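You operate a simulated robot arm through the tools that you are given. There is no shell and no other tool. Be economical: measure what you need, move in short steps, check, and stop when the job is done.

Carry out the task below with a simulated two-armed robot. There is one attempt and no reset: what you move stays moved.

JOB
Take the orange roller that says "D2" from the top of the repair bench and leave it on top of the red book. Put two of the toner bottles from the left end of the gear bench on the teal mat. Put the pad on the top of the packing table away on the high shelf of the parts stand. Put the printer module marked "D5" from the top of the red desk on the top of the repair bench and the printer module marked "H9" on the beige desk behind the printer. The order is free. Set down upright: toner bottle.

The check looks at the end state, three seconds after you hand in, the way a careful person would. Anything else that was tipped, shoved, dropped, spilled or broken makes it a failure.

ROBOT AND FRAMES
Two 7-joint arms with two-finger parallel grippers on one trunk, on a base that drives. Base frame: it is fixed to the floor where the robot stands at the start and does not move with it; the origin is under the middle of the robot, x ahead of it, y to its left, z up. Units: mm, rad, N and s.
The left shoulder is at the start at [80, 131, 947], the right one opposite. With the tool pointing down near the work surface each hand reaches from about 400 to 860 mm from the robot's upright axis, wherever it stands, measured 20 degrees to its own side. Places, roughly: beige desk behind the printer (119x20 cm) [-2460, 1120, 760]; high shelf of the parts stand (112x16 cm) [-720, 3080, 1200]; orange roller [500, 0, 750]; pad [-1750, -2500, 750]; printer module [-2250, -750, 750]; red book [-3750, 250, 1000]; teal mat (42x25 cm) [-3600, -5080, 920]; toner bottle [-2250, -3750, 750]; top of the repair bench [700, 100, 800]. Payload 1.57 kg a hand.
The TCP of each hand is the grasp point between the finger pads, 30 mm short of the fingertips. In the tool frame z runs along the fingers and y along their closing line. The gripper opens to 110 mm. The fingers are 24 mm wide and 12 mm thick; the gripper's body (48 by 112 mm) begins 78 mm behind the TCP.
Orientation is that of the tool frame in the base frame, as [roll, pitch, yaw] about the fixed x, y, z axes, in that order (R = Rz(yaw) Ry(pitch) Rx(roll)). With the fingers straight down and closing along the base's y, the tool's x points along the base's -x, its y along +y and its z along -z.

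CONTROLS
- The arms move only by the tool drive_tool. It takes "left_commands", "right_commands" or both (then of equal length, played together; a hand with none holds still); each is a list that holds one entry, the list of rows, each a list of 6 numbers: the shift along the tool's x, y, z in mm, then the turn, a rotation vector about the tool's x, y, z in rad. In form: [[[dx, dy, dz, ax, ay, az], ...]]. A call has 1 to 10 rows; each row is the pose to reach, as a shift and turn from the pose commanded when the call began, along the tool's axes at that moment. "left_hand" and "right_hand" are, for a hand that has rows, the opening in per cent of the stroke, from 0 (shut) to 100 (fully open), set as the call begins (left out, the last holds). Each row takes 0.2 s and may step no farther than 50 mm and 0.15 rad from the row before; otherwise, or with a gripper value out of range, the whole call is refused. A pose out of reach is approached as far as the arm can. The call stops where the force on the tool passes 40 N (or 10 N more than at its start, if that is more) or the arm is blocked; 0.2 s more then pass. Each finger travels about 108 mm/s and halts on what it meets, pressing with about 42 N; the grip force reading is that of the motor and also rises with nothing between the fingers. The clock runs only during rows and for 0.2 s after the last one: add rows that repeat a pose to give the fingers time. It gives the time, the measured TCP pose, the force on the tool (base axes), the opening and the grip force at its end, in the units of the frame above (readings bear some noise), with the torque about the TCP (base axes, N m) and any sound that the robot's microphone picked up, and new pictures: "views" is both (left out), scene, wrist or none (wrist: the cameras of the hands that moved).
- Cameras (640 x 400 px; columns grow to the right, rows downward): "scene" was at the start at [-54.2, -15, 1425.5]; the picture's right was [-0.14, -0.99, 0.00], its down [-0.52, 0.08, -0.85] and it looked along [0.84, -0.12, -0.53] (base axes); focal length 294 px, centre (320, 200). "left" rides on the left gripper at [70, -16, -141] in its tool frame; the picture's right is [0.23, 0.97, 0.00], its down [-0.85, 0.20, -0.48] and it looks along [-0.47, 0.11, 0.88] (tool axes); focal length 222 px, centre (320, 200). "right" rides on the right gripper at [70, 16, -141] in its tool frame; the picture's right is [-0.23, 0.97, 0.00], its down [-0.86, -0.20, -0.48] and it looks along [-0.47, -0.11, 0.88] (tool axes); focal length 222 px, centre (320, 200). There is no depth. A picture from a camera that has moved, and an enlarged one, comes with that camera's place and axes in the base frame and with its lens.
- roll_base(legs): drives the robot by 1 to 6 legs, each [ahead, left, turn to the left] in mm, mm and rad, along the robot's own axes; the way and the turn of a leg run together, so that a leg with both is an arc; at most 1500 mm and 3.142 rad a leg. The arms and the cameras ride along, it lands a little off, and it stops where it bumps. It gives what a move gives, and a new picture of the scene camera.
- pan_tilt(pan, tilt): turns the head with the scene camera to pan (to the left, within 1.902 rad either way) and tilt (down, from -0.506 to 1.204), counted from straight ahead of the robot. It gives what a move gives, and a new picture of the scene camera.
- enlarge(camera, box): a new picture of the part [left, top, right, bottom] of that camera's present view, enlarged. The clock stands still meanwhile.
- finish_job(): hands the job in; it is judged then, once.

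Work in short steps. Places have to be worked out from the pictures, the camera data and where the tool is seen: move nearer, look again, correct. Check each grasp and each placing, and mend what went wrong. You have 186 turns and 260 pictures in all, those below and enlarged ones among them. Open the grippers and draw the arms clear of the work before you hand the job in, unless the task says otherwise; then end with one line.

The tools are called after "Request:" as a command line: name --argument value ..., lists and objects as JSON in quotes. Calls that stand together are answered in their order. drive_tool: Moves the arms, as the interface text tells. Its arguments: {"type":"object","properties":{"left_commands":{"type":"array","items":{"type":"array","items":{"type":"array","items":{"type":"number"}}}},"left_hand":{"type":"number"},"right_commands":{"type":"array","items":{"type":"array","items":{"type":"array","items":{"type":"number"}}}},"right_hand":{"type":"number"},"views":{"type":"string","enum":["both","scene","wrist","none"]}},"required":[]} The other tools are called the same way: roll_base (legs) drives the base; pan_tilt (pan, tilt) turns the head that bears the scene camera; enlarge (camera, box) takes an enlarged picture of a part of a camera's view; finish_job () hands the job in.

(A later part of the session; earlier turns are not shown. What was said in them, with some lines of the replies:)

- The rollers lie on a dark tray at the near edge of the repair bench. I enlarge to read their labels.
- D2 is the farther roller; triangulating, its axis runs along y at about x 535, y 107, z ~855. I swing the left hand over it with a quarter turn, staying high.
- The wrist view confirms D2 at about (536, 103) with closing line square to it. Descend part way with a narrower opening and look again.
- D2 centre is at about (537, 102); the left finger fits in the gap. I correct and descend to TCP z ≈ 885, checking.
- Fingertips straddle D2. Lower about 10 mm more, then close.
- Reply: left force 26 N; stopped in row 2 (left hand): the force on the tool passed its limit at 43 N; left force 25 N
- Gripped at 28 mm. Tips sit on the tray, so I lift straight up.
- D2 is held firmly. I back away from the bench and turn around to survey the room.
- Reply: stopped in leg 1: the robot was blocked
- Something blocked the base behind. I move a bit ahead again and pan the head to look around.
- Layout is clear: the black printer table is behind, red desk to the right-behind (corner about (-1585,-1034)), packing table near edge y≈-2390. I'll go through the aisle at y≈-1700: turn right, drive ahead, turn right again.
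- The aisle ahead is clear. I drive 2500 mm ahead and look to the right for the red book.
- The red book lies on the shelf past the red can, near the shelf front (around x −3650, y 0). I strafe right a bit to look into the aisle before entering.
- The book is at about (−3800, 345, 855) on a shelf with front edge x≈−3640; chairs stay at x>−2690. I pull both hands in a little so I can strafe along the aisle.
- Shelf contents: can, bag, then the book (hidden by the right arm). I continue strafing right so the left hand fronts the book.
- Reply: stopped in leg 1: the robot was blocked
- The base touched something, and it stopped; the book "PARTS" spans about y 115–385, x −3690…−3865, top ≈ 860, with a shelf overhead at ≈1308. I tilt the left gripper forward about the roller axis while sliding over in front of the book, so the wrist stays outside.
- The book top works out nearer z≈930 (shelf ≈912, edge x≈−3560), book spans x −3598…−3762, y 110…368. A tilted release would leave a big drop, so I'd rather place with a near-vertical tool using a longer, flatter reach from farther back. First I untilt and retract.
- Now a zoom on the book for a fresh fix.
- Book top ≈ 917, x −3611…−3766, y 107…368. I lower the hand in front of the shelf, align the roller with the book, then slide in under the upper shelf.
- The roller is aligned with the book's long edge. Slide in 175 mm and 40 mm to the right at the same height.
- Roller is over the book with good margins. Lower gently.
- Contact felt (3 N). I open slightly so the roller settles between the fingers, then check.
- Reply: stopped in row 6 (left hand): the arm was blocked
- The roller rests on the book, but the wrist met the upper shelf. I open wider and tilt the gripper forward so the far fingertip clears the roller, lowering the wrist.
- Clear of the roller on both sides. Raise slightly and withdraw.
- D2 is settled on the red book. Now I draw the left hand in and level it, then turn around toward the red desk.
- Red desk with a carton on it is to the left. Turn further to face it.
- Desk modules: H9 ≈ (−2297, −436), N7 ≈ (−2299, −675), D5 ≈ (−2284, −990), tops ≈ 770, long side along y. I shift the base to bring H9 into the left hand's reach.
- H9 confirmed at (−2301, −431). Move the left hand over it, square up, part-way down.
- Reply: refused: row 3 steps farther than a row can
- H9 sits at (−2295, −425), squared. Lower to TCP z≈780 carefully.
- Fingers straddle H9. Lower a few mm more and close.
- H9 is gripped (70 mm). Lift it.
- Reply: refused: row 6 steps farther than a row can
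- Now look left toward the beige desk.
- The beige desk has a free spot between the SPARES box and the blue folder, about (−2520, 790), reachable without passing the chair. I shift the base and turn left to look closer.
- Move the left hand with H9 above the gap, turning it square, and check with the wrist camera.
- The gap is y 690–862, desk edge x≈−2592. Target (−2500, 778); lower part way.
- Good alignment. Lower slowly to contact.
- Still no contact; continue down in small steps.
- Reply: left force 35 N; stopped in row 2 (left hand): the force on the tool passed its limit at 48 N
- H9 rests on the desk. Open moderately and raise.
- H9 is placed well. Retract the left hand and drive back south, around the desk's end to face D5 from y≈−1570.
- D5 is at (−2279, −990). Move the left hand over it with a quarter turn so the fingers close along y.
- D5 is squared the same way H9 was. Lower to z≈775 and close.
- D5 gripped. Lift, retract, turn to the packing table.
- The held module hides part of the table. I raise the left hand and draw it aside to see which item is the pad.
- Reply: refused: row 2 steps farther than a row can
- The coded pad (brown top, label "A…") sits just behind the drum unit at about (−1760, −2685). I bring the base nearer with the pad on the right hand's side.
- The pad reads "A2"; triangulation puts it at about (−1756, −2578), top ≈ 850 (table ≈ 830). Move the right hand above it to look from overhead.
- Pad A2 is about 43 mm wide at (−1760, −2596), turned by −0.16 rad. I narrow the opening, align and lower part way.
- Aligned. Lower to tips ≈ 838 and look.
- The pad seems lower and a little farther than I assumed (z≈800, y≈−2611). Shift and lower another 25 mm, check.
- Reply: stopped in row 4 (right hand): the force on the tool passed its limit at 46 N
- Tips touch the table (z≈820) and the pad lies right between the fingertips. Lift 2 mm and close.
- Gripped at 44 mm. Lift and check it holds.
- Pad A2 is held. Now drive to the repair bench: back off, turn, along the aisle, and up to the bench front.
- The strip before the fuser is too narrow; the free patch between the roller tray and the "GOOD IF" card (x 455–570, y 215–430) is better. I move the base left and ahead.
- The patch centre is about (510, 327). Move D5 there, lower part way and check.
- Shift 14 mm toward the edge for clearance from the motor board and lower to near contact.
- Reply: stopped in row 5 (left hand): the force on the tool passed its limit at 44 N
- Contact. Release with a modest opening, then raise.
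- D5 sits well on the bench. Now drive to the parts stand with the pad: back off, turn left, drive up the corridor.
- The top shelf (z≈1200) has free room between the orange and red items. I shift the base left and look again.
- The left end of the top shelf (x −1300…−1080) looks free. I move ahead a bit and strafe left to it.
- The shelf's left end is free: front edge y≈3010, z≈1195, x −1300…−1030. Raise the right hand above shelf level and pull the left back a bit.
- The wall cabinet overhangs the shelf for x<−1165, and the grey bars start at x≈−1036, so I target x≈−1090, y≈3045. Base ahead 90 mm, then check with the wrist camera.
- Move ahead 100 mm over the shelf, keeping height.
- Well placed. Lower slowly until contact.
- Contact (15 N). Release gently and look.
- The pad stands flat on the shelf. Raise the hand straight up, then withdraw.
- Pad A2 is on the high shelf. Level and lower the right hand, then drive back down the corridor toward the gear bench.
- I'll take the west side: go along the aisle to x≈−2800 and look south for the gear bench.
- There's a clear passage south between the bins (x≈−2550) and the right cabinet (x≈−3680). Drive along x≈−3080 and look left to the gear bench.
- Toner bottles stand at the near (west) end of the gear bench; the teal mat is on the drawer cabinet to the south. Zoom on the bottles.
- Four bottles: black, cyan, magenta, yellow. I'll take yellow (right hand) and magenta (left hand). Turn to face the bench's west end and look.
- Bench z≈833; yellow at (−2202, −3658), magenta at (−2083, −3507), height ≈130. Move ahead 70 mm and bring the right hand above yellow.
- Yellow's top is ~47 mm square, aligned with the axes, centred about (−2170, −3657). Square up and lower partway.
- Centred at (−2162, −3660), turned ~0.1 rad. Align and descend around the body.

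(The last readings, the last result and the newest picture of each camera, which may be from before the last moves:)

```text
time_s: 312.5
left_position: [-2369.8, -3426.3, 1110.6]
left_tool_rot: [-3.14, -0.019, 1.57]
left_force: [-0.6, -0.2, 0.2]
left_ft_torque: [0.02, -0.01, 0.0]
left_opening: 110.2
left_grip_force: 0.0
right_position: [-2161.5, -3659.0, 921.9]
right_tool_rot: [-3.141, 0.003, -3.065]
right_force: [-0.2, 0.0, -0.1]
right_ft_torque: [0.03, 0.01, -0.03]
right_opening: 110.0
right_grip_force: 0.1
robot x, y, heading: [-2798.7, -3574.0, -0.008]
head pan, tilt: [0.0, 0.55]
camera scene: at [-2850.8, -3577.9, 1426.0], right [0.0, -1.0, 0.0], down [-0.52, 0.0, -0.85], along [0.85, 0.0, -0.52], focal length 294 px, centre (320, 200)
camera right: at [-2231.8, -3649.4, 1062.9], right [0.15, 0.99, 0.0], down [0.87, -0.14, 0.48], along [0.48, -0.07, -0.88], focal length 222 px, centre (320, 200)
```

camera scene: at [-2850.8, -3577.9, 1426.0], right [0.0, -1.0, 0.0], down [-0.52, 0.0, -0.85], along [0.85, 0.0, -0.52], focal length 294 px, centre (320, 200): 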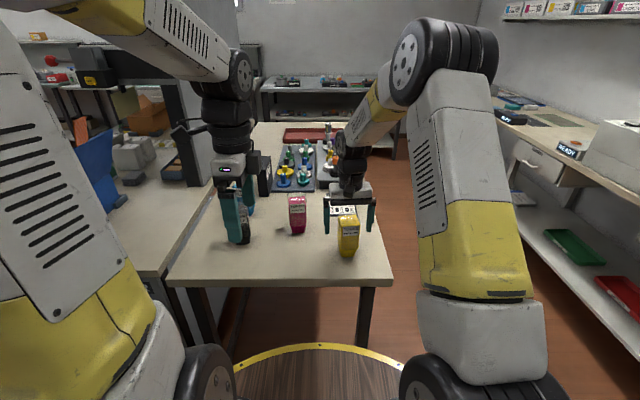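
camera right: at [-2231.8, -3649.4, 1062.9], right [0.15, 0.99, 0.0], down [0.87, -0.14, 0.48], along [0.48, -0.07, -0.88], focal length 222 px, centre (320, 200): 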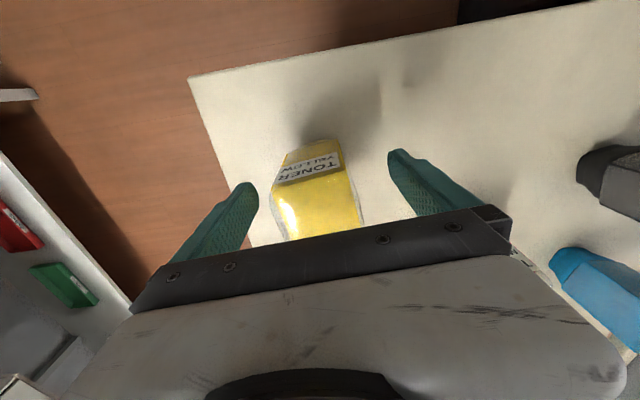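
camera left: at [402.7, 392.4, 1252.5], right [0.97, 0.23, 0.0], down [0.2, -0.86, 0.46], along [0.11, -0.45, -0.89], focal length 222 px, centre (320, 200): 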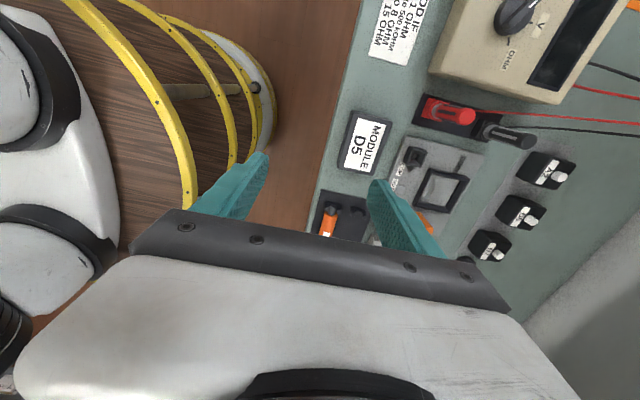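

The bottle's axis is about 10 mm nearer than the TCP; correct, then close.

Request:
drive_tool --right_commands '[[[5, 0, 0, 0, 0, 0], [9, 0, 0, 0, 0, 0], [9, 0, 0, 0, 0, 0]]]' --views "none"

Request:
drive_tool --right_commands '[[[0, 0, 0, 0, 0, 0], [0, 0, 0, 0, 0, 0], [0, 0, 0, 0, 0, 0], [0, 0, 0, 0, 0, 0]]]' --right_hand 0 --views "wrist"

```text
time_s: 313.3
left_position: [-2369.5, -3423.7, 1111.0]
left_tool_rot: [-3.139, -0.019, 1.571]
left_force: [0.7, -0.7, 0.1]
left_ft_torque: [0.0, 0.0, -0.01]
left_opening: 109.9
left_grip_force: 0.1
right_position: [-2171.1, -3659.0, 923.4]
right_tool_rot: [3.141, 0.005, -3.066]
right_force: [0.4, 0.4, 0.2]
right_ft_torque: [-0.02, -0.01, 0.01]
right_opening: 109.8
right_grip_force: 0.0
robot x, y, heading: [-2800.1, -3573.6, -0.004]
head pan, tilt: [0.0, 0.55]
```

```text
time_s: 314.3
left_position: [-2369.6, -3424.8, 1110.5]
left_tool_rot: [-3.14, -0.019, 1.571]
left_force: [0.0, -0.4, -0.6]
left_ft_torque: [-0.01, -0.04, 0.02]
left_opening: 109.9
left_grip_force: 0.0
right_position: [-2171.5, -3660.7, 923.3]
right_tool_rot: [-3.141, 0.004, -3.066]
right_force: [0.1, -0.2, 0.5]
right_ft_torque: [-0.12, 0.0, -0.05]
right_opening: 61.6
right_grip_force: 41.8
robot x, y, heading: [-2797.2, -3573.1, -0.001]
head pan, tilt: [0.0, 0.55]
camera right: at [-2240.9, -3649.0, 1063.9], right [0.15, 0.99, 0.0], down [0.87, -0.14, 0.48], along [0.48, -0.07, -0.88], focal length 222 px, centre (320, 200)
```

right: 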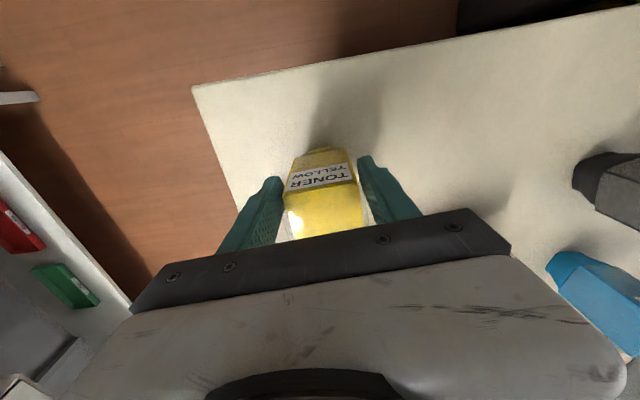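

Yellow gripped (62 mm). Lift and retract the right hand.

Request:
drive_tool --right_commands '[[[0, 0, -12, 0, 0, 0], [0, 0, -45, 0, 0, 0], [0, 0, -90, 0, 0, 0], [0, 0, -135, 0, 0, 0], [0, 0, -180, 0, 0, 0], [40, -10, -205, 0, 0, 0], [85, -20, -215, 0, 0, 0], [130, -30, -220, 0, 0, 0], [170, -40, -220, 0, 0, 0]]]'

```text
time_s: 316.3
left_position: [-2369.2, -3425.3, 1109.9]
left_tool_rot: [-3.139, -0.019, 1.571]
left_force: [0.4, 0.3, 0.1]
left_ft_torque: [-0.06, 0.0, -0.01]
left_opening: 110.0
left_grip_force: 0.0
right_position: [-2337.9, -3710.6, 1143.6]
right_tool_rot: [-3.141, 0.003, -3.064]
right_force: [0.3, -0.1, -1.7]
right_ft_torque: [0.0, 0.1, -0.02]
right_opening: 61.7
right_grip_force: 42.4
robot x, y, heading: [-2797.1, -3577.1, -0.004]
head pan, tilt: [0.0, 0.55]
camera scene: at [-2850.3, -3577.7, 1426.1], right [0.0, -1.0, 0.0], down [-0.52, 0.0, -0.85], along [0.85, 0.0, -0.52], focal length 294 px, centre (320, 200)
camera right: at [-2407.2, -3700.5, 1284.2], right [0.15, 0.99, 0.0], down [0.87, -0.14, 0.48], along [0.47, -0.07, -0.88], focal length 222 px, centre (320, 200)
```

scene: 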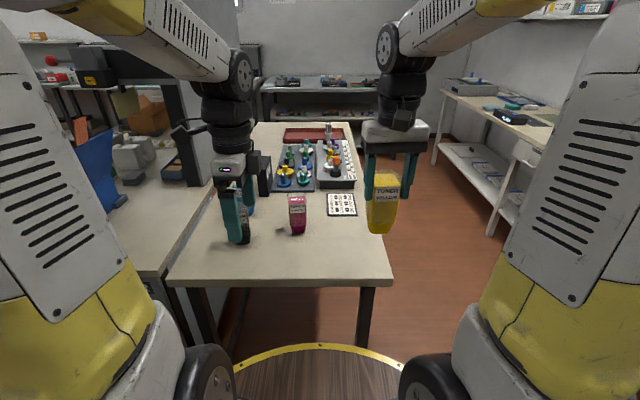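
right: 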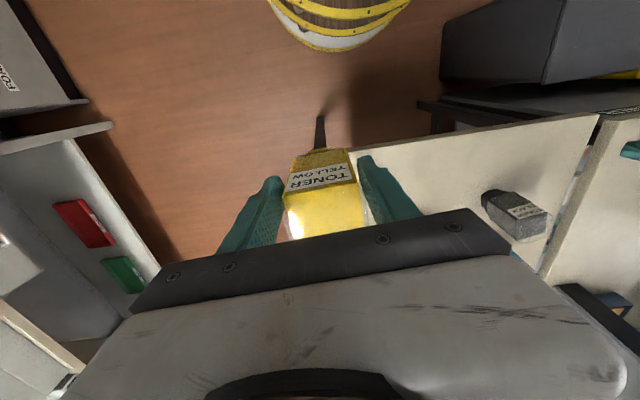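

Now the left hand goes over magenta (≈(−2080, −3506)) with a quarter turn, staying high.

Request:
drive_tool --left_commands '[[[-8, 28, 0, 0, 0, -0.15], [-16, 56, 0, 0, 0, -0.3], [-24, 84, 0, 0, 0, -0.45], [-32, 112, 0, 0, 0, -0.6], [-40, 140, 0, 0, 0, -0.75], [-48, 168, 0, 0, 0, -0.9], [-56, 196, 0, 0, 0, -1.05], [-64, 224, 0, 0, 0, -1.2], [-72, 252, 0, 0, 0, -1.35], [-81, 280, 0, 0, 0, -1.5]]]'

```text
time_s: 318.5
left_position: [-2090.2, -3505.6, 1108.8]
left_tool_rot: [3.122, -0.003, 3.072]
left_force: [-0.3, -0.1, 0.0]
left_ft_torque: [-0.04, -0.05, 0.02]
left_opening: 109.9
left_grip_force: 0.0
right_position: [-2337.8, -3710.8, 1144.2]
right_tool_rot: [3.14, 0.003, -3.067]
right_force: [0.2, -0.5, -1.6]
right_ft_torque: [-0.04, 0.03, 0.0]
right_opening: 61.7
right_grip_force: 42.1
robot x, y, heading: [-2795.1, -3578.7, -0.002]
head pan, tilt: [0.0, 0.55]
camera scene: at [-2851.0, -3577.7, 1426.0], right [0.0, -1.0, 0.0], down [-0.52, 0.0, -0.85], along [0.85, 0.0, -0.52], focal length 294 px, centre (320, 200)
camera left: at [-2160.4, -3520.9, 1250.5], right [-0.16, 0.99, 0.02], down [0.87, 0.13, 0.48], along [0.47, 0.09, -0.88], focal length 222 px, centre (320, 200)
```

scene: 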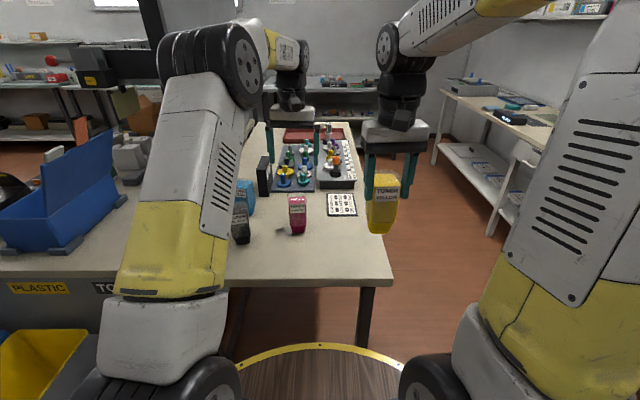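
left: 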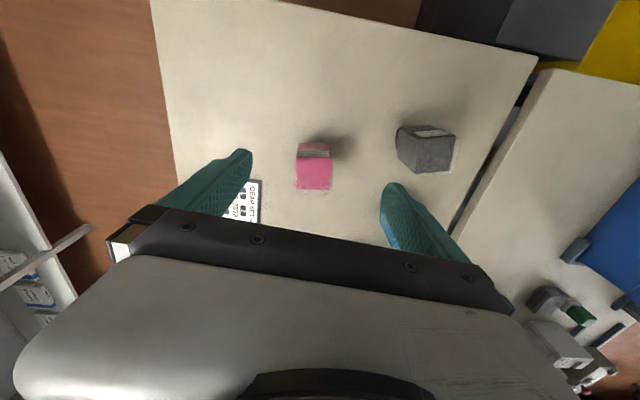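

Magenta is centred ≈(−2062, −3506), turned ~0.12 rad. Align and lower partway.

Request:
drive_tool --left_commands '[[[-13, 1, 25, 0, 0, -0.09], [-26, 2, 50, 0, 0, -0.18], [-26, 2, 75, 0, 0, -0.18]]]' --views "wrist"

```text
time_s: 319.3
left_position: [-2063.7, -3504.1, 1032.4]
left_tool_rot: [3.122, 0.0, -3.031]
left_force: [-1.3, 0.2, -0.4]
left_ft_torque: [-0.02, -0.02, -0.01]
left_opening: 109.9
left_grip_force: 0.0
right_position: [-2337.2, -3710.9, 1145.5]
right_tool_rot: [3.141, 0.003, -3.066]
right_force: [0.0, -0.3, -1.2]
right_ft_torque: [0.0, 0.03, 0.01]
right_opening: 61.8
right_grip_force: 41.4
robot x, y, heading: [-2797.1, -3574.5, -0.003]
head pan, tilt: [0.0, 0.55]
camera left: at [-2131.6, -3531.4, 1174.0], right [-0.33, 0.94, 0.02], down [0.83, 0.28, 0.48], along [0.45, 0.18, -0.88], focal length 222 px, centre (320, 200)
```

left: 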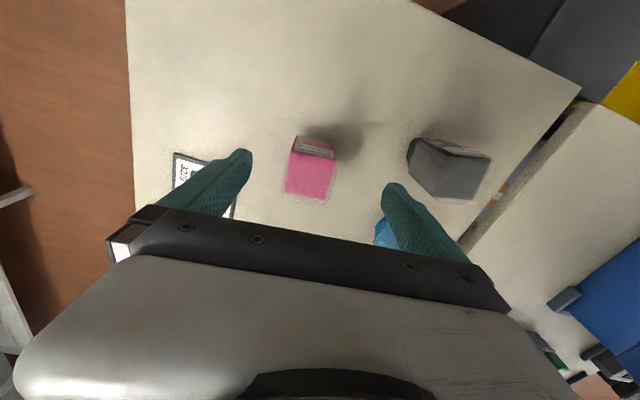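

Good alignment. Narrow the opening slightly (black bottle nearby) and descend.

Request:
drive_tool --left_commands '[[[-3, -3, 5, 0, 0, 0], [-3, -3, 35, 0, 0, 0], [-3, -3, 75, 0, 0, 0], [-3, -3, 109, 0, 0, 0], [-3, -3, 109, 0, 0, 0]]]' --left_hand 84 --views "wrist"

```text
time_s: 320.5
left_position: [-2061.3, -3503.9, 923.5]
left_tool_rot: [3.123, 0.0, -3.032]
left_force: [-0.4, -1.1, -1.0]
left_ft_torque: [-0.02, 0.04, -0.04]
left_opening: 92.3
left_grip_force: 0.1
right_position: [-2337.7, -3711.9, 1144.5]
right_tool_rot: [3.141, 0.002, -3.065]
right_force: [0.0, -0.5, -2.0]
right_ft_torque: [0.02, 0.05, 0.01]
right_opening: 61.5
right_grip_force: 42.1
robot x, y, heading: [-2797.6, -3573.3, -0.004]
head pan, tilt: [0.0, 0.55]
camera left: at [-2128.6, -3530.8, 1065.4], right [-0.33, 0.94, 0.02], down [0.83, 0.28, 0.48], along [0.45, 0.18, -0.88], focal length 222 px, centre (320, 200)
```

left: 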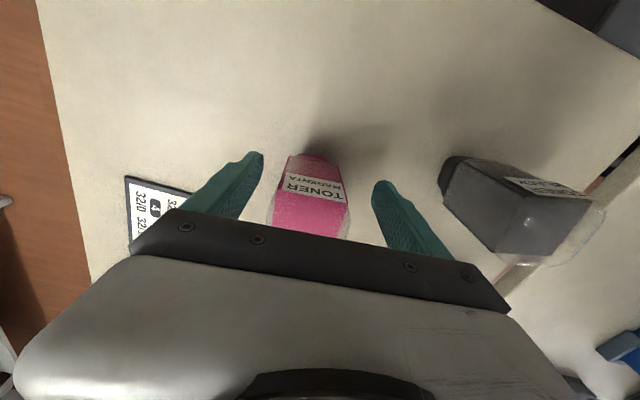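

Magenta's axis is ~12 mm farther ahead. Correct and close.

Request:
drive_tool --left_commands '[[[-6, -3, 0, 0, 0, 0], [-12, -5, 0, 0, 0, 0], [-12, -5, 0, 0, 0, 0]]]' --views "none"

Request:
drive_tool --left_commands '[[[0, 0, 0, 0, 0, 0], [0, 0, 0, 0, 0, 0], [0, 0, 0, 0, 0, 0], [0, 0, 0, 0, 0, 0]]]' --left_hand 0 --views "wrist"

```text
time_s: 321.3
left_position: [-2049.3, -3507.9, 923.4]
left_tool_rot: [3.123, 0.0, -3.031]
left_force: [0.9, 0.3, -1.1]
left_ft_torque: [-0.02, 0.03, -0.02]
left_opening: 92.4
left_grip_force: 0.1
right_position: [-2338.0, -3709.4, 1143.5]
right_tool_rot: [-3.141, 0.005, -3.065]
right_force: [-0.1, 0.2, -1.9]
right_ft_torque: [-0.04, 0.07, 0.01]
right_opening: 61.5
right_grip_force: 41.9
robot x, y, heading: [-2795.7, -3575.0, -0.006]
head pan, tilt: [0.0, 0.55]
```

```text
time_s: 322.3
left_position: [-2049.8, -3507.6, 924.7]
left_tool_rot: [3.124, -0.001, -3.034]
left_force: [0.5, 0.1, 0.2]
left_ft_torque: [-0.01, -0.06, 0.0]
left_opening: 61.5
left_grip_force: 41.5
right_position: [-2337.5, -3710.9, 1144.1]
right_tool_rot: [-3.141, 0.002, -3.067]
right_force: [-0.6, -1.4, -2.0]
right_ft_torque: [0.01, 0.04, 0.05]
right_opening: 61.3
right_grip_force: 41.7
robot x, y, heading: [-2795.6, -3574.9, -0.005]
head pan, tilt: [0.0, 0.55]
camera left: at [-2116.3, -3535.2, 1066.0], right [-0.33, 0.94, 0.02], down [0.83, 0.28, 0.48], along [0.45, 0.18, -0.88], focal length 222 px, centre (320, 200)
```

left: 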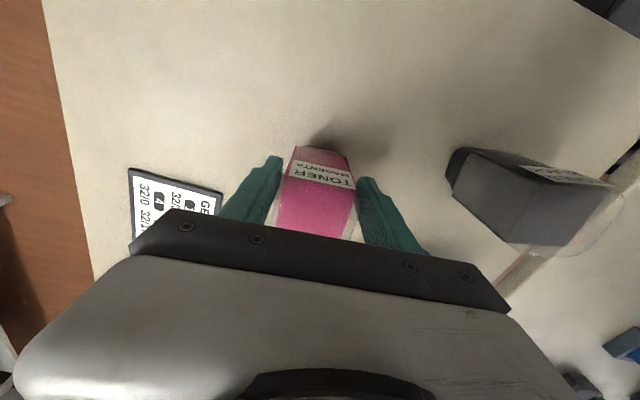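

Magenta gripped. Lift and retract.

Request:
drive_tool --left_commands '[[[0, 0, -12, 0, 0, 0], [0, 0, -45, 0, 0, 0], [0, 0, -90, 0, 0, 0], [0, 0, -135, 0, 0, 0], [0, 0, -180, 0, 0, 0], [40, 10, -205, 0, 0, 0], [88, 20, -210, 0, 0, 0], [136, 30, -215, 0, 0, 0], [184, 40, -215, 0, 0, 0], [230, 50, -215, 0, 0, 0]]]'

```text
time_s: 324.5
left_position: [-2282.8, -3486.0, 1139.6]
left_tool_rot: [3.124, -0.001, -3.033]
left_force: [0.8, -0.5, -2.9]
left_ft_torque: [-0.01, 0.1, 0.0]
left_opening: 61.4
left_grip_force: 41.8
right_position: [-2337.1, -3710.9, 1143.6]
right_tool_rot: [3.14, 0.0, -3.067]
right_force: [0.0, 0.4, -1.7]
right_ft_torque: [0.03, 0.07, 0.0]
right_opening: 61.5
right_grip_force: 41.9
robot x, y, heading: [-2795.5, -3577.9, -0.002]
head pan, tilt: [0.0, 0.55]
camera scene: at [-2850.2, -3578.0, 1426.1], right [0.0, -1.0, 0.0], down [-0.52, 0.0, -0.85], along [0.85, 0.0, -0.52], focal length 294 px, centre (320, 200)
camera left: at [-2351.0, -3514.8, 1281.1], right [-0.33, 0.94, 0.02], down [0.83, 0.28, 0.48], along [0.45, 0.18, -0.88], focal length 222 px, centre (320, 200)
```

scene: 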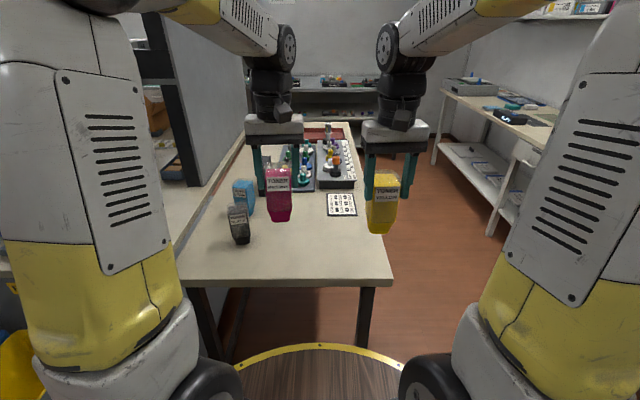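
left: 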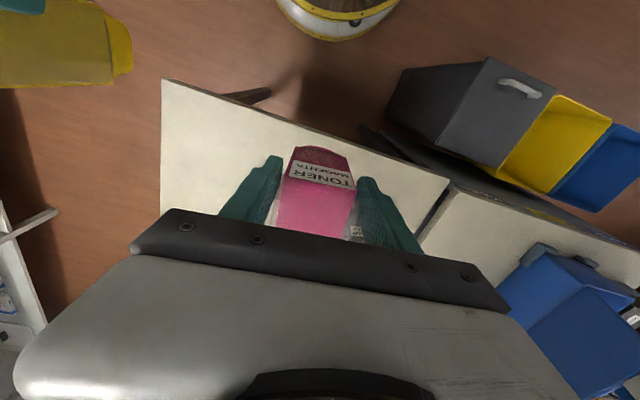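

Both bottles are in hand. Back off, turn to face south, and approach the mat cabinet.

Request:
roll_base --legs '[[-300, 0, 0], [0, 0, -1.571], [500, 0, 0], [0, -400, 0]]'

Request:
pan_tilt --pan -0.05 --tilt 0.5

```text
time_s: 335.0
left_position: [-3397.6, -4588.8, 1140.1]
left_tool_rot: [3.121, 0.0, 1.694]
left_force: [-0.2, 0.2, -1.9]
left_ft_torque: [0.08, 0.0, -0.01]
left_opening: 61.8
left_grip_force: 42.1
right_position: [-3621.8, -4537.0, 1144.6]
right_tool_rot: [3.142, 0.005, 1.659]
right_force: [-0.1, 1.1, -1.8]
right_ft_torque: [0.05, 0.0, -0.02]
right_opening: 61.7
right_grip_force: 42.1
robot x, y, heading: [-3493.1, -4076.1, -1.562]
head pan, tilt: [0.0, 0.55]
camera scene: at [-3497.1, -4027.9, 1426.0], right [-1.0, -0.01, 0.0], down [-0.01, 0.52, -0.85], along [0.01, -0.85, -0.52], focal length 294 px, centre (320, 200)
```

scene: 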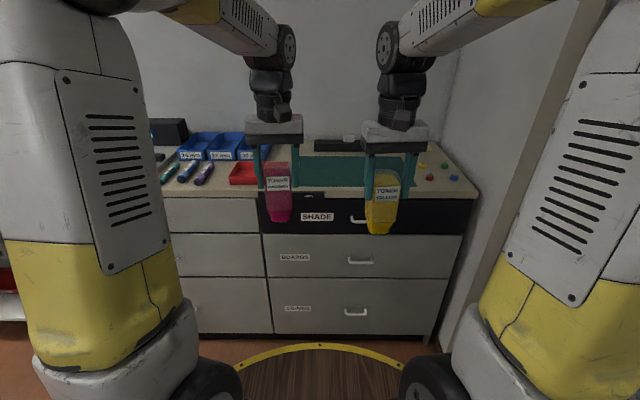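

```text
time_s: 335.6
left_position: [-3397.4, -4587.9, 1139.9]
left_tool_rot: [3.123, -0.001, 1.696]
left_force: [-0.4, -0.5, -2.0]
left_ft_torque: [0.05, -0.01, -0.02]
left_opening: 61.5
left_grip_force: 42.4
right_position: [-3622.2, -4538.1, 1144.1]
right_tool_rot: [-3.141, 0.002, 1.658]
right_force: [1.0, 0.4, -1.5]
right_ft_torque: [0.04, 0.01, -0.02]
right_opening: 61.3
right_grip_force: 41.7
robot x, y, heading: [-3495.1, -4075.7, -1.556]
head pan, tilt: [-0.051, 0.499]
camera scene: at [-3501.7, -4029.0, 1430.6], right [-1.0, 0.04, 0.0], down [0.02, 0.48, -0.88], along [-0.03, -0.88, -0.48], focal length 294 px, centre (320, 200)
```

scene: 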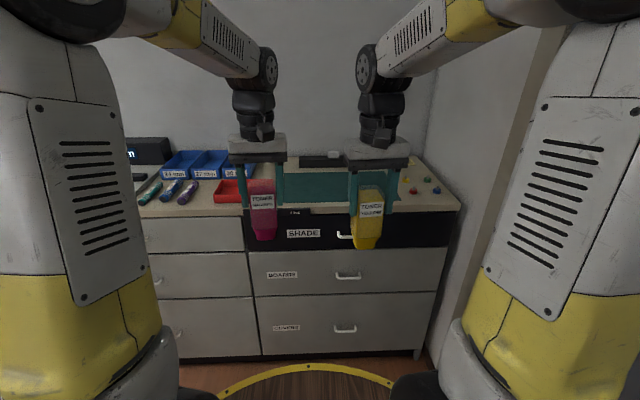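

Request:
enlarge --camera "scene" --box '[210, 120, 470, 260]'

```text
2.46 times, centred on (340, 190) of scene
camera zoom: at [-3501.7, -4029.0, 1430.6], right [-1.0, 0.04, 0.0], down [0.02, 0.48, -0.88], along [-0.03, -0.88, -0.48], focal length 723 px, centre (271, 225)
```

zoom: 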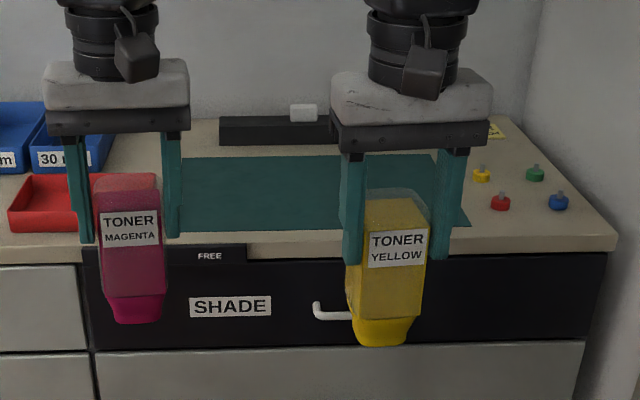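

The mat spans x≈−3830…−3410, y≈−4942…−5213 at z≈925. Move the base ahead 330 mm.

Request:
roll_base --legs '[[320, 0, -0.01]]'

Request:
pan_tilt --pan -0.1 --tilt 0.7

```text
time_s: 337.8
left_position: [-3396.8, -4911.8, 1139.5]
left_tool_rot: [3.122, -0.001, 1.686]
left_force: [0.4, 0.8, -1.6]
left_ft_torque: [0.04, 0.02, 0.0]
left_opening: 61.5
left_grip_force: 41.9
right_position: [-3621.1, -4859.5, 1144.8]
right_tool_rot: [3.141, 0.003, 1.654]
right_force: [-0.3, -0.2, -2.1]
right_ft_torque: [0.04, 0.0, 0.01]
right_opening: 61.6
right_grip_force: 42.4
robot x, y, heading: [-3489.7, -4399.8, -1.568]
head pan, tilt: [-0.051, 0.499]
camera scene: at [-3498.9, -4351.6, 1430.6], right [-1.0, 0.05, 0.0], down [0.02, 0.48, -0.88], along [-0.04, -0.88, -0.48], focal length 294 px, centre (320, 200)
```

scene: 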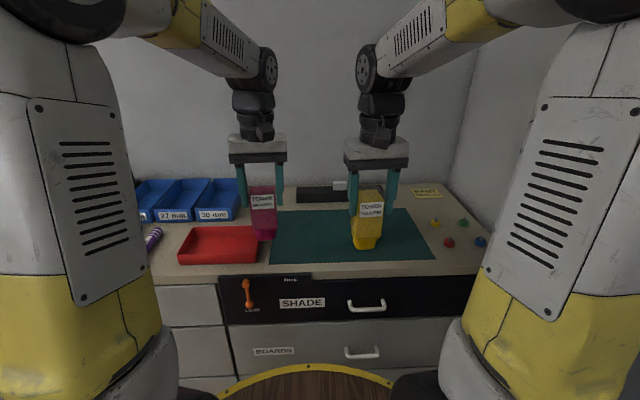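

```text
time_s: 338.5
left_position: [-3397.0, -4912.1, 1139.9]
left_tool_rot: [3.123, 0.0, 1.688]
left_force: [-0.2, 0.8, -1.8]
left_ft_torque: [0.05, 0.0, 0.01]
left_opening: 61.3
left_grip_force: 41.6
right_position: [-3622.0, -4860.7, 1143.4]
right_tool_rot: [3.141, 0.003, 1.655]
right_force: [-0.5, -0.2, -1.8]
right_ft_torque: [0.06, 0.0, -0.03]
right_opening: 62.0
right_grip_force: 42.0
robot x, y, heading: [-3492.9, -4399.1, -1.562]
head pan, tilt: [-0.099, 0.7]
camera scene: at [-3502.7, -4345.4, 1413.0], right [-1.0, 0.09, 0.0], down [0.06, 0.64, -0.77], along [-0.07, -0.76, -0.64], focal length 294 px, centre (320, 200)
```

scene: 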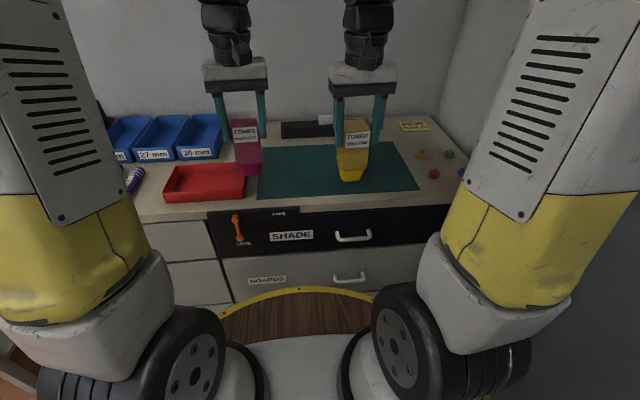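

Mat: x −3825…−3392, y −4945…−5209. Carry yellow to (−3710, −5070), lowering to just above the mat.

Request:
drive_tool --right_commands '[[[-40, -21, 0, 0, 0, 0], [-80, -42, 0, 0, 0, 0], [-121, -63, 0, 0, 0, 0], [-161, -84, 0, 0, 0, 0], [-201, -105, 10, 0, 0, 0], [-201, -105, 50, 0, 0, 0], [-201, -105, 95, 0, 0, 0]]]'

Request:
enlarge --camera "scene" --box '[240, 80, 460, 220]'

```text
time_s: 340.1
left_position: [-3397.4, -4911.9, 1140.3]
left_tool_rot: [3.121, 0.001, 1.687]
left_force: [0.5, 0.4, -1.5]
left_ft_torque: [0.01, -0.01, -0.01]
left_opening: 61.5
left_grip_force: 41.9
right_position: [-3710.0, -5069.3, 1051.6]
right_tool_rot: [3.14, 0.004, 1.653]
right_force: [0.9, 0.4, -1.4]
right_ft_torque: [0.01, 0.02, -0.01]
right_opening: 62.1
right_grip_force: 42.0
robot x, y, heading: [-3490.9, -4402.8, -1.568]
head pan, tilt: [-0.099, 0.7]
camera scene: at [-3502.7, -4345.3, 1412.9], right [-1.0, 0.09, 0.0], down [0.06, 0.64, -0.76], along [-0.07, -0.76, -0.64], focal length 294 px, centre (320, 200)
camera right: at [-3698.3, -4998.9, 1191.7], right [0.99, -0.15, 0.0], down [-0.13, -0.87, 0.48], along [-0.07, -0.48, -0.88], focal length 222 px, centre (320, 200)
```

scene: 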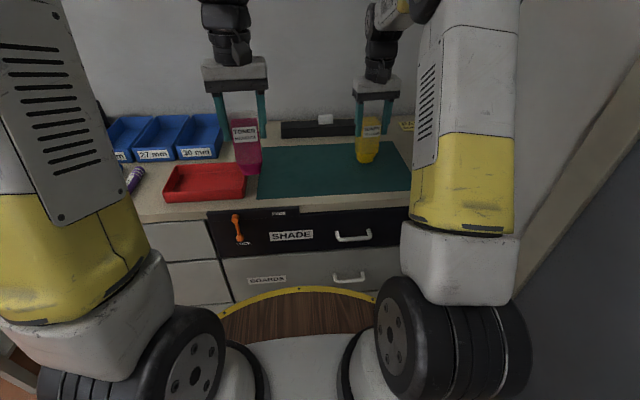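
right: 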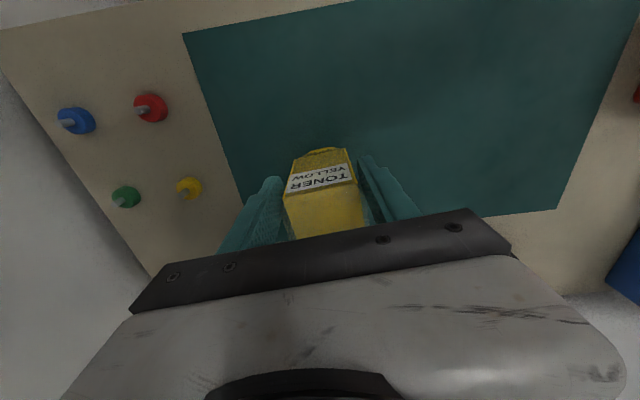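

```text
2.86 times, centred on (350, 150) of scene
camera zoom: at [-3502.7, -4345.3, 1412.9], right [-1.0, 0.09, 0.0], down [0.06, 0.64, -0.76], along [-0.07, -0.76, -0.64], focal length 839 px, centre (234, 343)
```

zoom: 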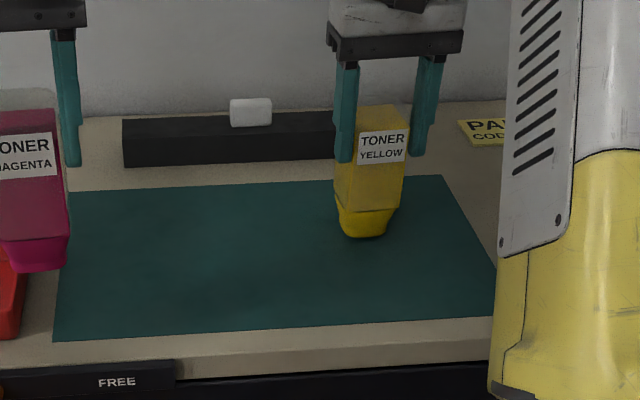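

Yellow is over the mat. Lower to contact in small steps.

Request:
drive_tool --right_commands '[[[0, 0, 10, 0, 0, 0], [0, 0, 20, 0, 0, 0], [0, 0, 24, 0, 0, 0], [0, 0, 28, 0, 0, 0], [0, 0, 28, 0, 0, 0]]]' --views "none"

Request:
drive_tool --right_commands '[[[0, 0, 2, 0, 0, 0], [0, 0, 4, 0, 0, 0], [0, 0, 6, 0, 0, 0], [0, 0, 8, 0, 0, 0], [0, 0, 8, 0, 0, 0]]]' --views "scene"

```text
time_s: 341.3
left_position: [-3397.8, -4910.4, 1140.6]
left_tool_rot: [3.124, 0.001, 1.689]
left_force: [0.0, 0.3, -1.7]
left_ft_torque: [0.03, 0.05, 0.01]
left_opening: 61.7
left_grip_force: 41.8
right_position: [-3708.3, -5069.5, 1023.5]
right_tool_rot: [-3.14, 0.004, 1.654]
right_force: [0.9, -0.1, 34.4]
right_ft_torque: [-0.07, -0.17, -0.06]
right_opening: 61.6
right_grip_force: 41.6
robot x, y, heading: [-3490.6, -4398.5, -1.568]
head pan, tilt: [-0.099, 0.7]
```

```text
time_s: 342.1
left_position: [-3397.6, -4911.2, 1140.1]
left_tool_rot: [3.124, 0.001, 1.688]
left_force: [0.3, 0.0, -1.9]
left_ft_torque: [0.03, -0.01, -0.01]
left_opening: 61.4
left_grip_force: 42.3
right_position: [-3708.4, -5069.3, 1018.9]
right_tool_rot: [3.141, 0.008, 1.654]
right_force: [0.9, 0.3, 7.8]
right_ft_torque: [0.11, 0.06, -0.02]
right_opening: 61.7
right_grip_force: 42.2
robot x, y, heading: [-3488.1, -4397.0, -1.571]
head pan, tilt: [-0.099, 0.7]
stopped in row 3 (right hand): the force on the tool passed its limit at 47 N (the readings are from after the stop); the commanded pose is now the measured one
camera scene: at [-3502.6, -4344.9, 1412.9], right [-1.0, 0.09, 0.0], down [0.06, 0.64, -0.77], along [-0.07, -0.76, -0.64], focal length 294 px, centre (320, 200)
```

scene: 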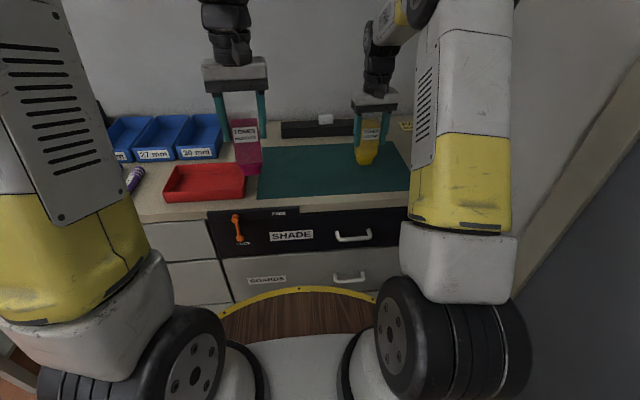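

In contact, upright. Release yellow and raise.

Request:
drive_tool --right_commands '[[[0, 0, 0, 0, 0, 0], [0, 0, 0, 0, 0, 0], [0, 0, 0, 0, 0, 0], [0, 0, -25, 0, 0, 0], [0, 0, -70, 0, 0, 0], [0, 0, -115, 0, 0, 0], [20, 0, -145, 0, 0, 0], [60, 0, -160, 0, 0, 0], [105, 0, -165, 0, 0, 0]]]' --right_hand 95

```text
time_s: 344.1
left_position: [-3396.4, -4914.0, 1139.0]
left_tool_rot: [3.123, 0.0, 1.689]
left_force: [-0.4, -0.8, -2.6]
left_ft_torque: [0.1, 0.02, -0.02]
left_opening: 61.7
left_grip_force: 42.1
right_position: [-3714.3, -4964.3, 1183.4]
right_tool_rot: [-3.141, 0.005, 1.655]
right_force: [0.2, -0.9, 0.5]
right_ft_torque: [0.03, -0.01, 0.03]
right_opening: 104.5
right_grip_force: 0.1
robot x, y, heading: [-3489.7, -4400.6, -1.561]
head pan, tilt: [-0.099, 0.7]
camera scene: at [-3502.7, -4346.0, 1412.9], right [-1.0, 0.09, 0.0], down [0.06, 0.64, -0.76], along [-0.07, -0.76, -0.64], focal length 294 px, centre (320, 200)
camera right: at [-3703.7, -4893.7, 1323.8], right [0.99, -0.14, 0.0], down [-0.13, -0.87, 0.48], along [-0.07, -0.48, -0.88], focal length 222 px, centre (320, 200)
```

scene: 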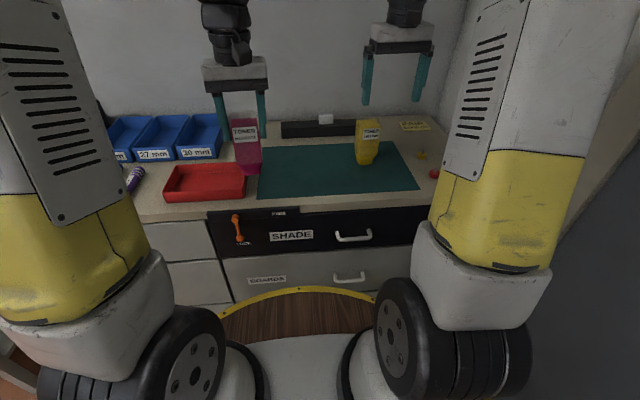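
right: 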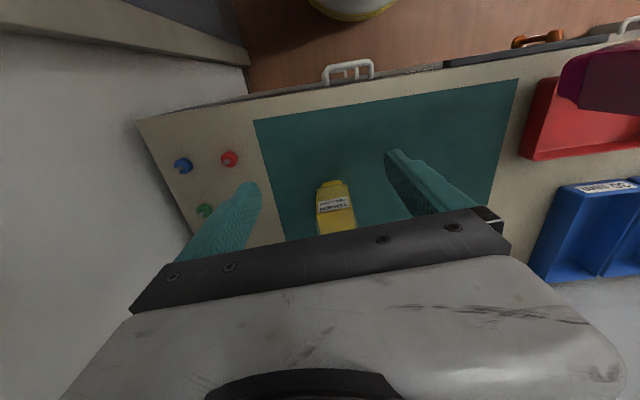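

Yellow stands upright on the mat. Now magenta to (−3530, −5060), lowering to near contact.

Request:
drive_tool --left_commands '[[[-29, -33, 0, 0, 0, 0], [-58, -66, 0, 0, 0, 0], [-87, -100, 0, 0, 0, 0], [-116, -133, 10, 0, 0, 0], [-131, -150, 40, 0, 0, 0], [-131, -150, 80, 0, 0, 0], [-131, -150, 105, 0, 0, 0]]]'

```text
time_s: 345.7
left_position: [-3528.6, -5061.4, 1036.5]
left_tool_rot: [3.129, 0.009, 1.689]
left_force: [3.7, 1.4, 33.3]
left_ft_torque: [-0.36, 0.36, -0.07]
left_opening: 61.2
left_grip_force: 41.9
right_position: [-3715.7, -4964.1, 1185.1]
right_tool_rot: [3.139, 0.006, 1.653]
right_force: [0.2, -0.1, 0.2]
right_ft_torque: [0.02, -0.01, 0.05]
right_opening: 104.7
right_grip_force: 0.1
robot x, y, heading: [-3490.6, -4401.0, -1.563]
head pan, tilt: [-0.099, 0.7]
camera scene: at [-3502.6, -4344.5, 1412.9], right [-1.0, 0.09, 0.0], down [0.06, 0.64, -0.77], along [-0.07, -0.76, -0.64], focal length 294 px, centre (320, 200)
camera left: at [-3556.0, -4994.5, 1177.9], right [0.94, 0.34, 0.01], down [0.29, -0.82, 0.49], along [0.18, -0.46, -0.87], focal length 222 px, centre (320, 200)
```

scene: 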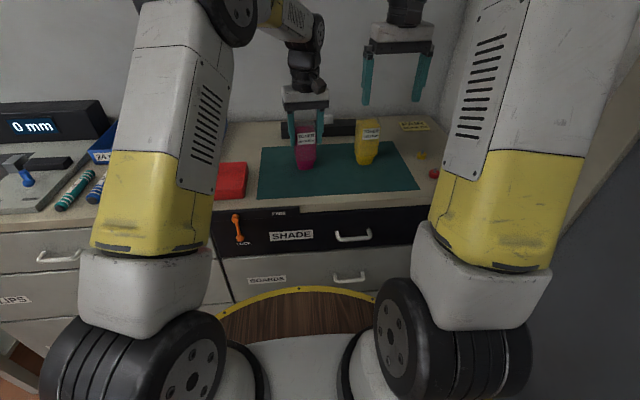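
left: 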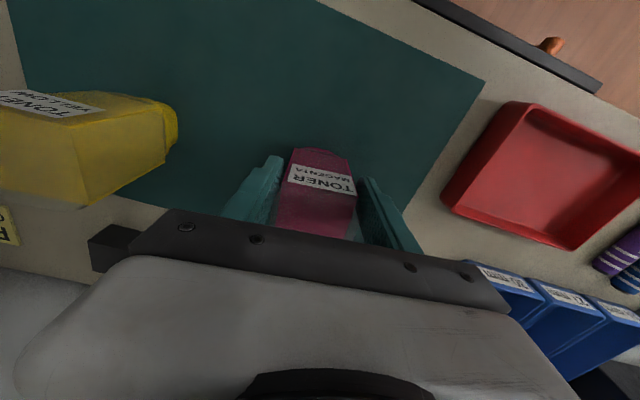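

Already in firm contact (33 N). Quick zoom to verify it's upright on the mat before releasing.

Request:
enlarge --camera "scene" --box '[250, 90, 440, 210]'

```text
3.33 times, centred on (345, 150) of scene
camera zoom: at [-3502.6, -4344.5, 1412.9], right [-1.0, 0.09, 0.0], down [0.06, 0.64, -0.77], along [-0.07, -0.76, -0.64], focal length 979 px, centre (237, 367)
```

zoom: 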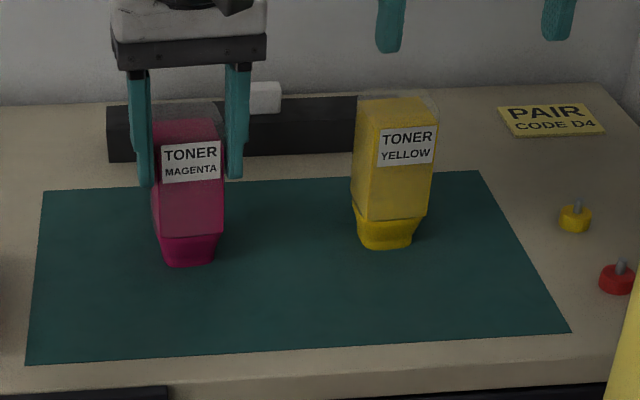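

It rests on the mat. Release and raise.

Request:
drive_tool --left_commands '[[[0, 0, -2, 0, 0, 0], [0, 0, -2, 0, 0, 0], [0, 0, -2, 0, 0, 0], [0, 0, -25, 0, 0, 0], [0, 0, -70, 0, 0, 0], [0, 0, -115, 0, 0, 0], [20, 0, -145, 0, 0, 0], [60, 0, -160, 0, 0, 0], [105, 0, -165, 0, 0, 0]]]' --left_hand 95

Request:
enlarge --camera "scene" --box '[250, 90, 440, 210]'

```text
time_s: 347.7
left_position: [-3545.2, -4955.5, 1198.8]
left_tool_rot: [3.123, 0.0, 1.688]
left_force: [-0.1, 0.0, 0.1]
left_ft_torque: [0.03, -0.03, 0.04]
left_opening: 104.3
left_grip_force: 0.1
right_position: [-3715.9, -4964.6, 1183.3]
right_tool_rot: [3.14, 0.005, 1.656]
right_force: [-0.3, -0.2, 0.1]
right_ft_torque: [0.03, 0.03, 0.01]
right_opening: 104.4
right_grip_force: 0.0
robot x, y, heading: [-3494.7, -4397.6, -1.568]
head pan, tilt: [-0.099, 0.7]
camera scene: at [-3502.8, -4345.9, 1412.9], right [-1.0, 0.09, 0.0], down [0.06, 0.64, -0.76], along [-0.07, -0.76, -0.64], focal length 294 px, centre (320, 200)
camera left: at [-3573.5, -4889.1, 1339.9], right [0.94, 0.34, 0.02], down [0.29, -0.83, 0.48], along [0.18, -0.45, -0.88], focal length 222 px, centre (320, 200)
```

scene: 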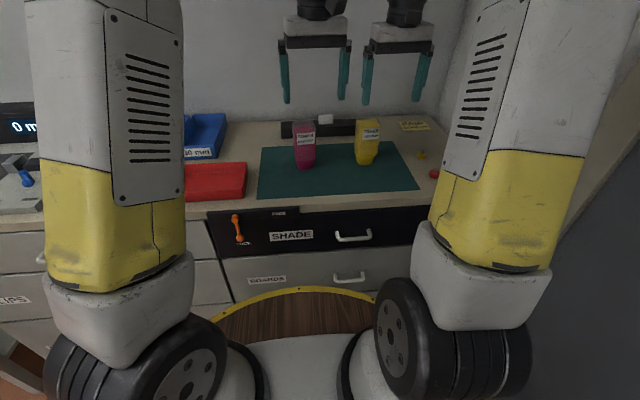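
left: 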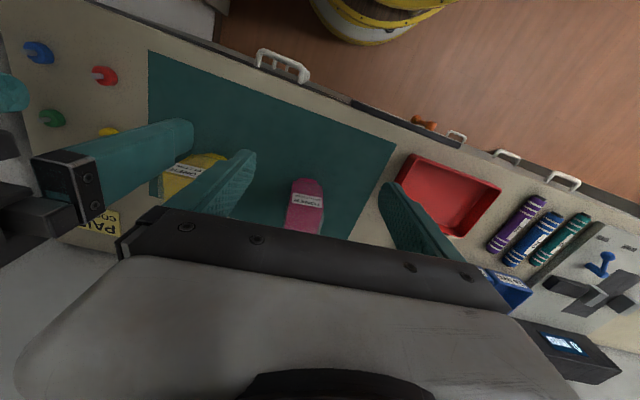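

```text
3.33 times, centred on (345, 150) of scene
camera zoom: at [-3502.8, -4345.9, 1412.9], right [-1.0, 0.09, 0.0], down [0.06, 0.64, -0.76], along [-0.07, -0.76, -0.64], focal length 979 px, centre (237, 367)
```

zoom: 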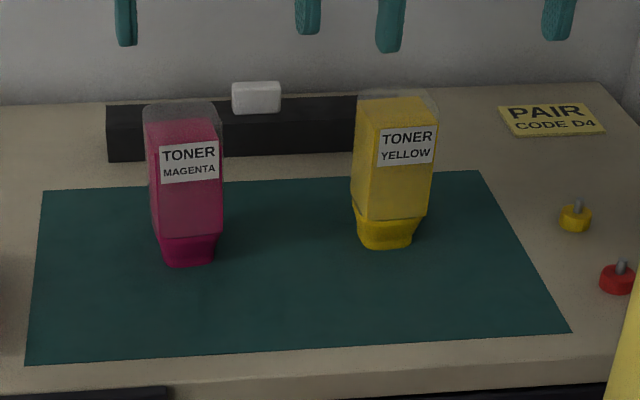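

Both bottles stand upright on the mat. Back away clear, then hand in.

Request:
roll_base --legs '[[-400, 0, 0]]'

```text
time_s: 350.2
left_position: [-3548.5, -4556.5, 1198.2]
left_tool_rot: [3.124, 0.001, 1.688]
left_force: [0.2, -0.4, 0.0]
left_ft_torque: [0.01, 0.0, -0.01]
left_opening: 104.5
left_grip_force: 0.2
right_position: [-3719.1, -4563.8, 1183.7]
right_tool_rot: [-3.141, 0.006, 1.652]
right_force: [0.0, -0.5, 0.1]
right_ft_torque: [-0.01, -0.03, 0.0]
right_opening: 104.3
right_grip_force: 0.0
robot x, y, heading: [-3493.6, -3996.2, -1.567]
head pan, tilt: [-0.099, 0.7]
camera scene: at [-3504.4, -3945.9, 1412.9], right [-1.0, 0.1, 0.0], down [0.06, 0.64, -0.76], along [-0.07, -0.76, -0.64], focal length 294 px, centre (320, 200)
```

scene: 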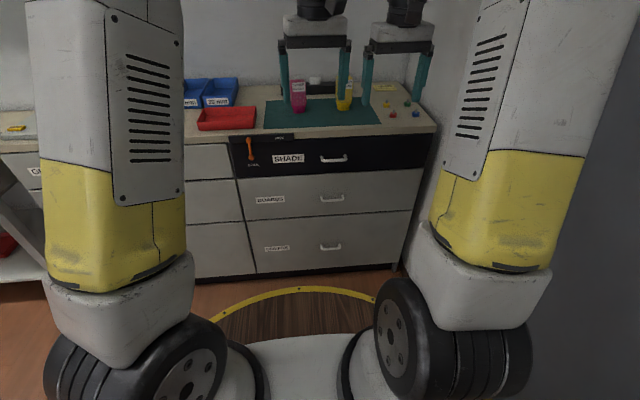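

All five placements are done, the grippers are open and the arms are clear. Handing in.

Request:
finish_job

```text
The job is handed in.
```

I handed the job in with everything placed: roller D2 on the red book, yellow and magenta toner bottles upright on the teal mat, pad A2 on the high shelf, module D5 on the repair bench, and H9 on the beige desk. The base bumped into something twice, backing away from the repair bench and beside the grey chair, and the left arm stopped against the shelf above the red book. I saw nothing moved, but I didn't go back to check those spots.
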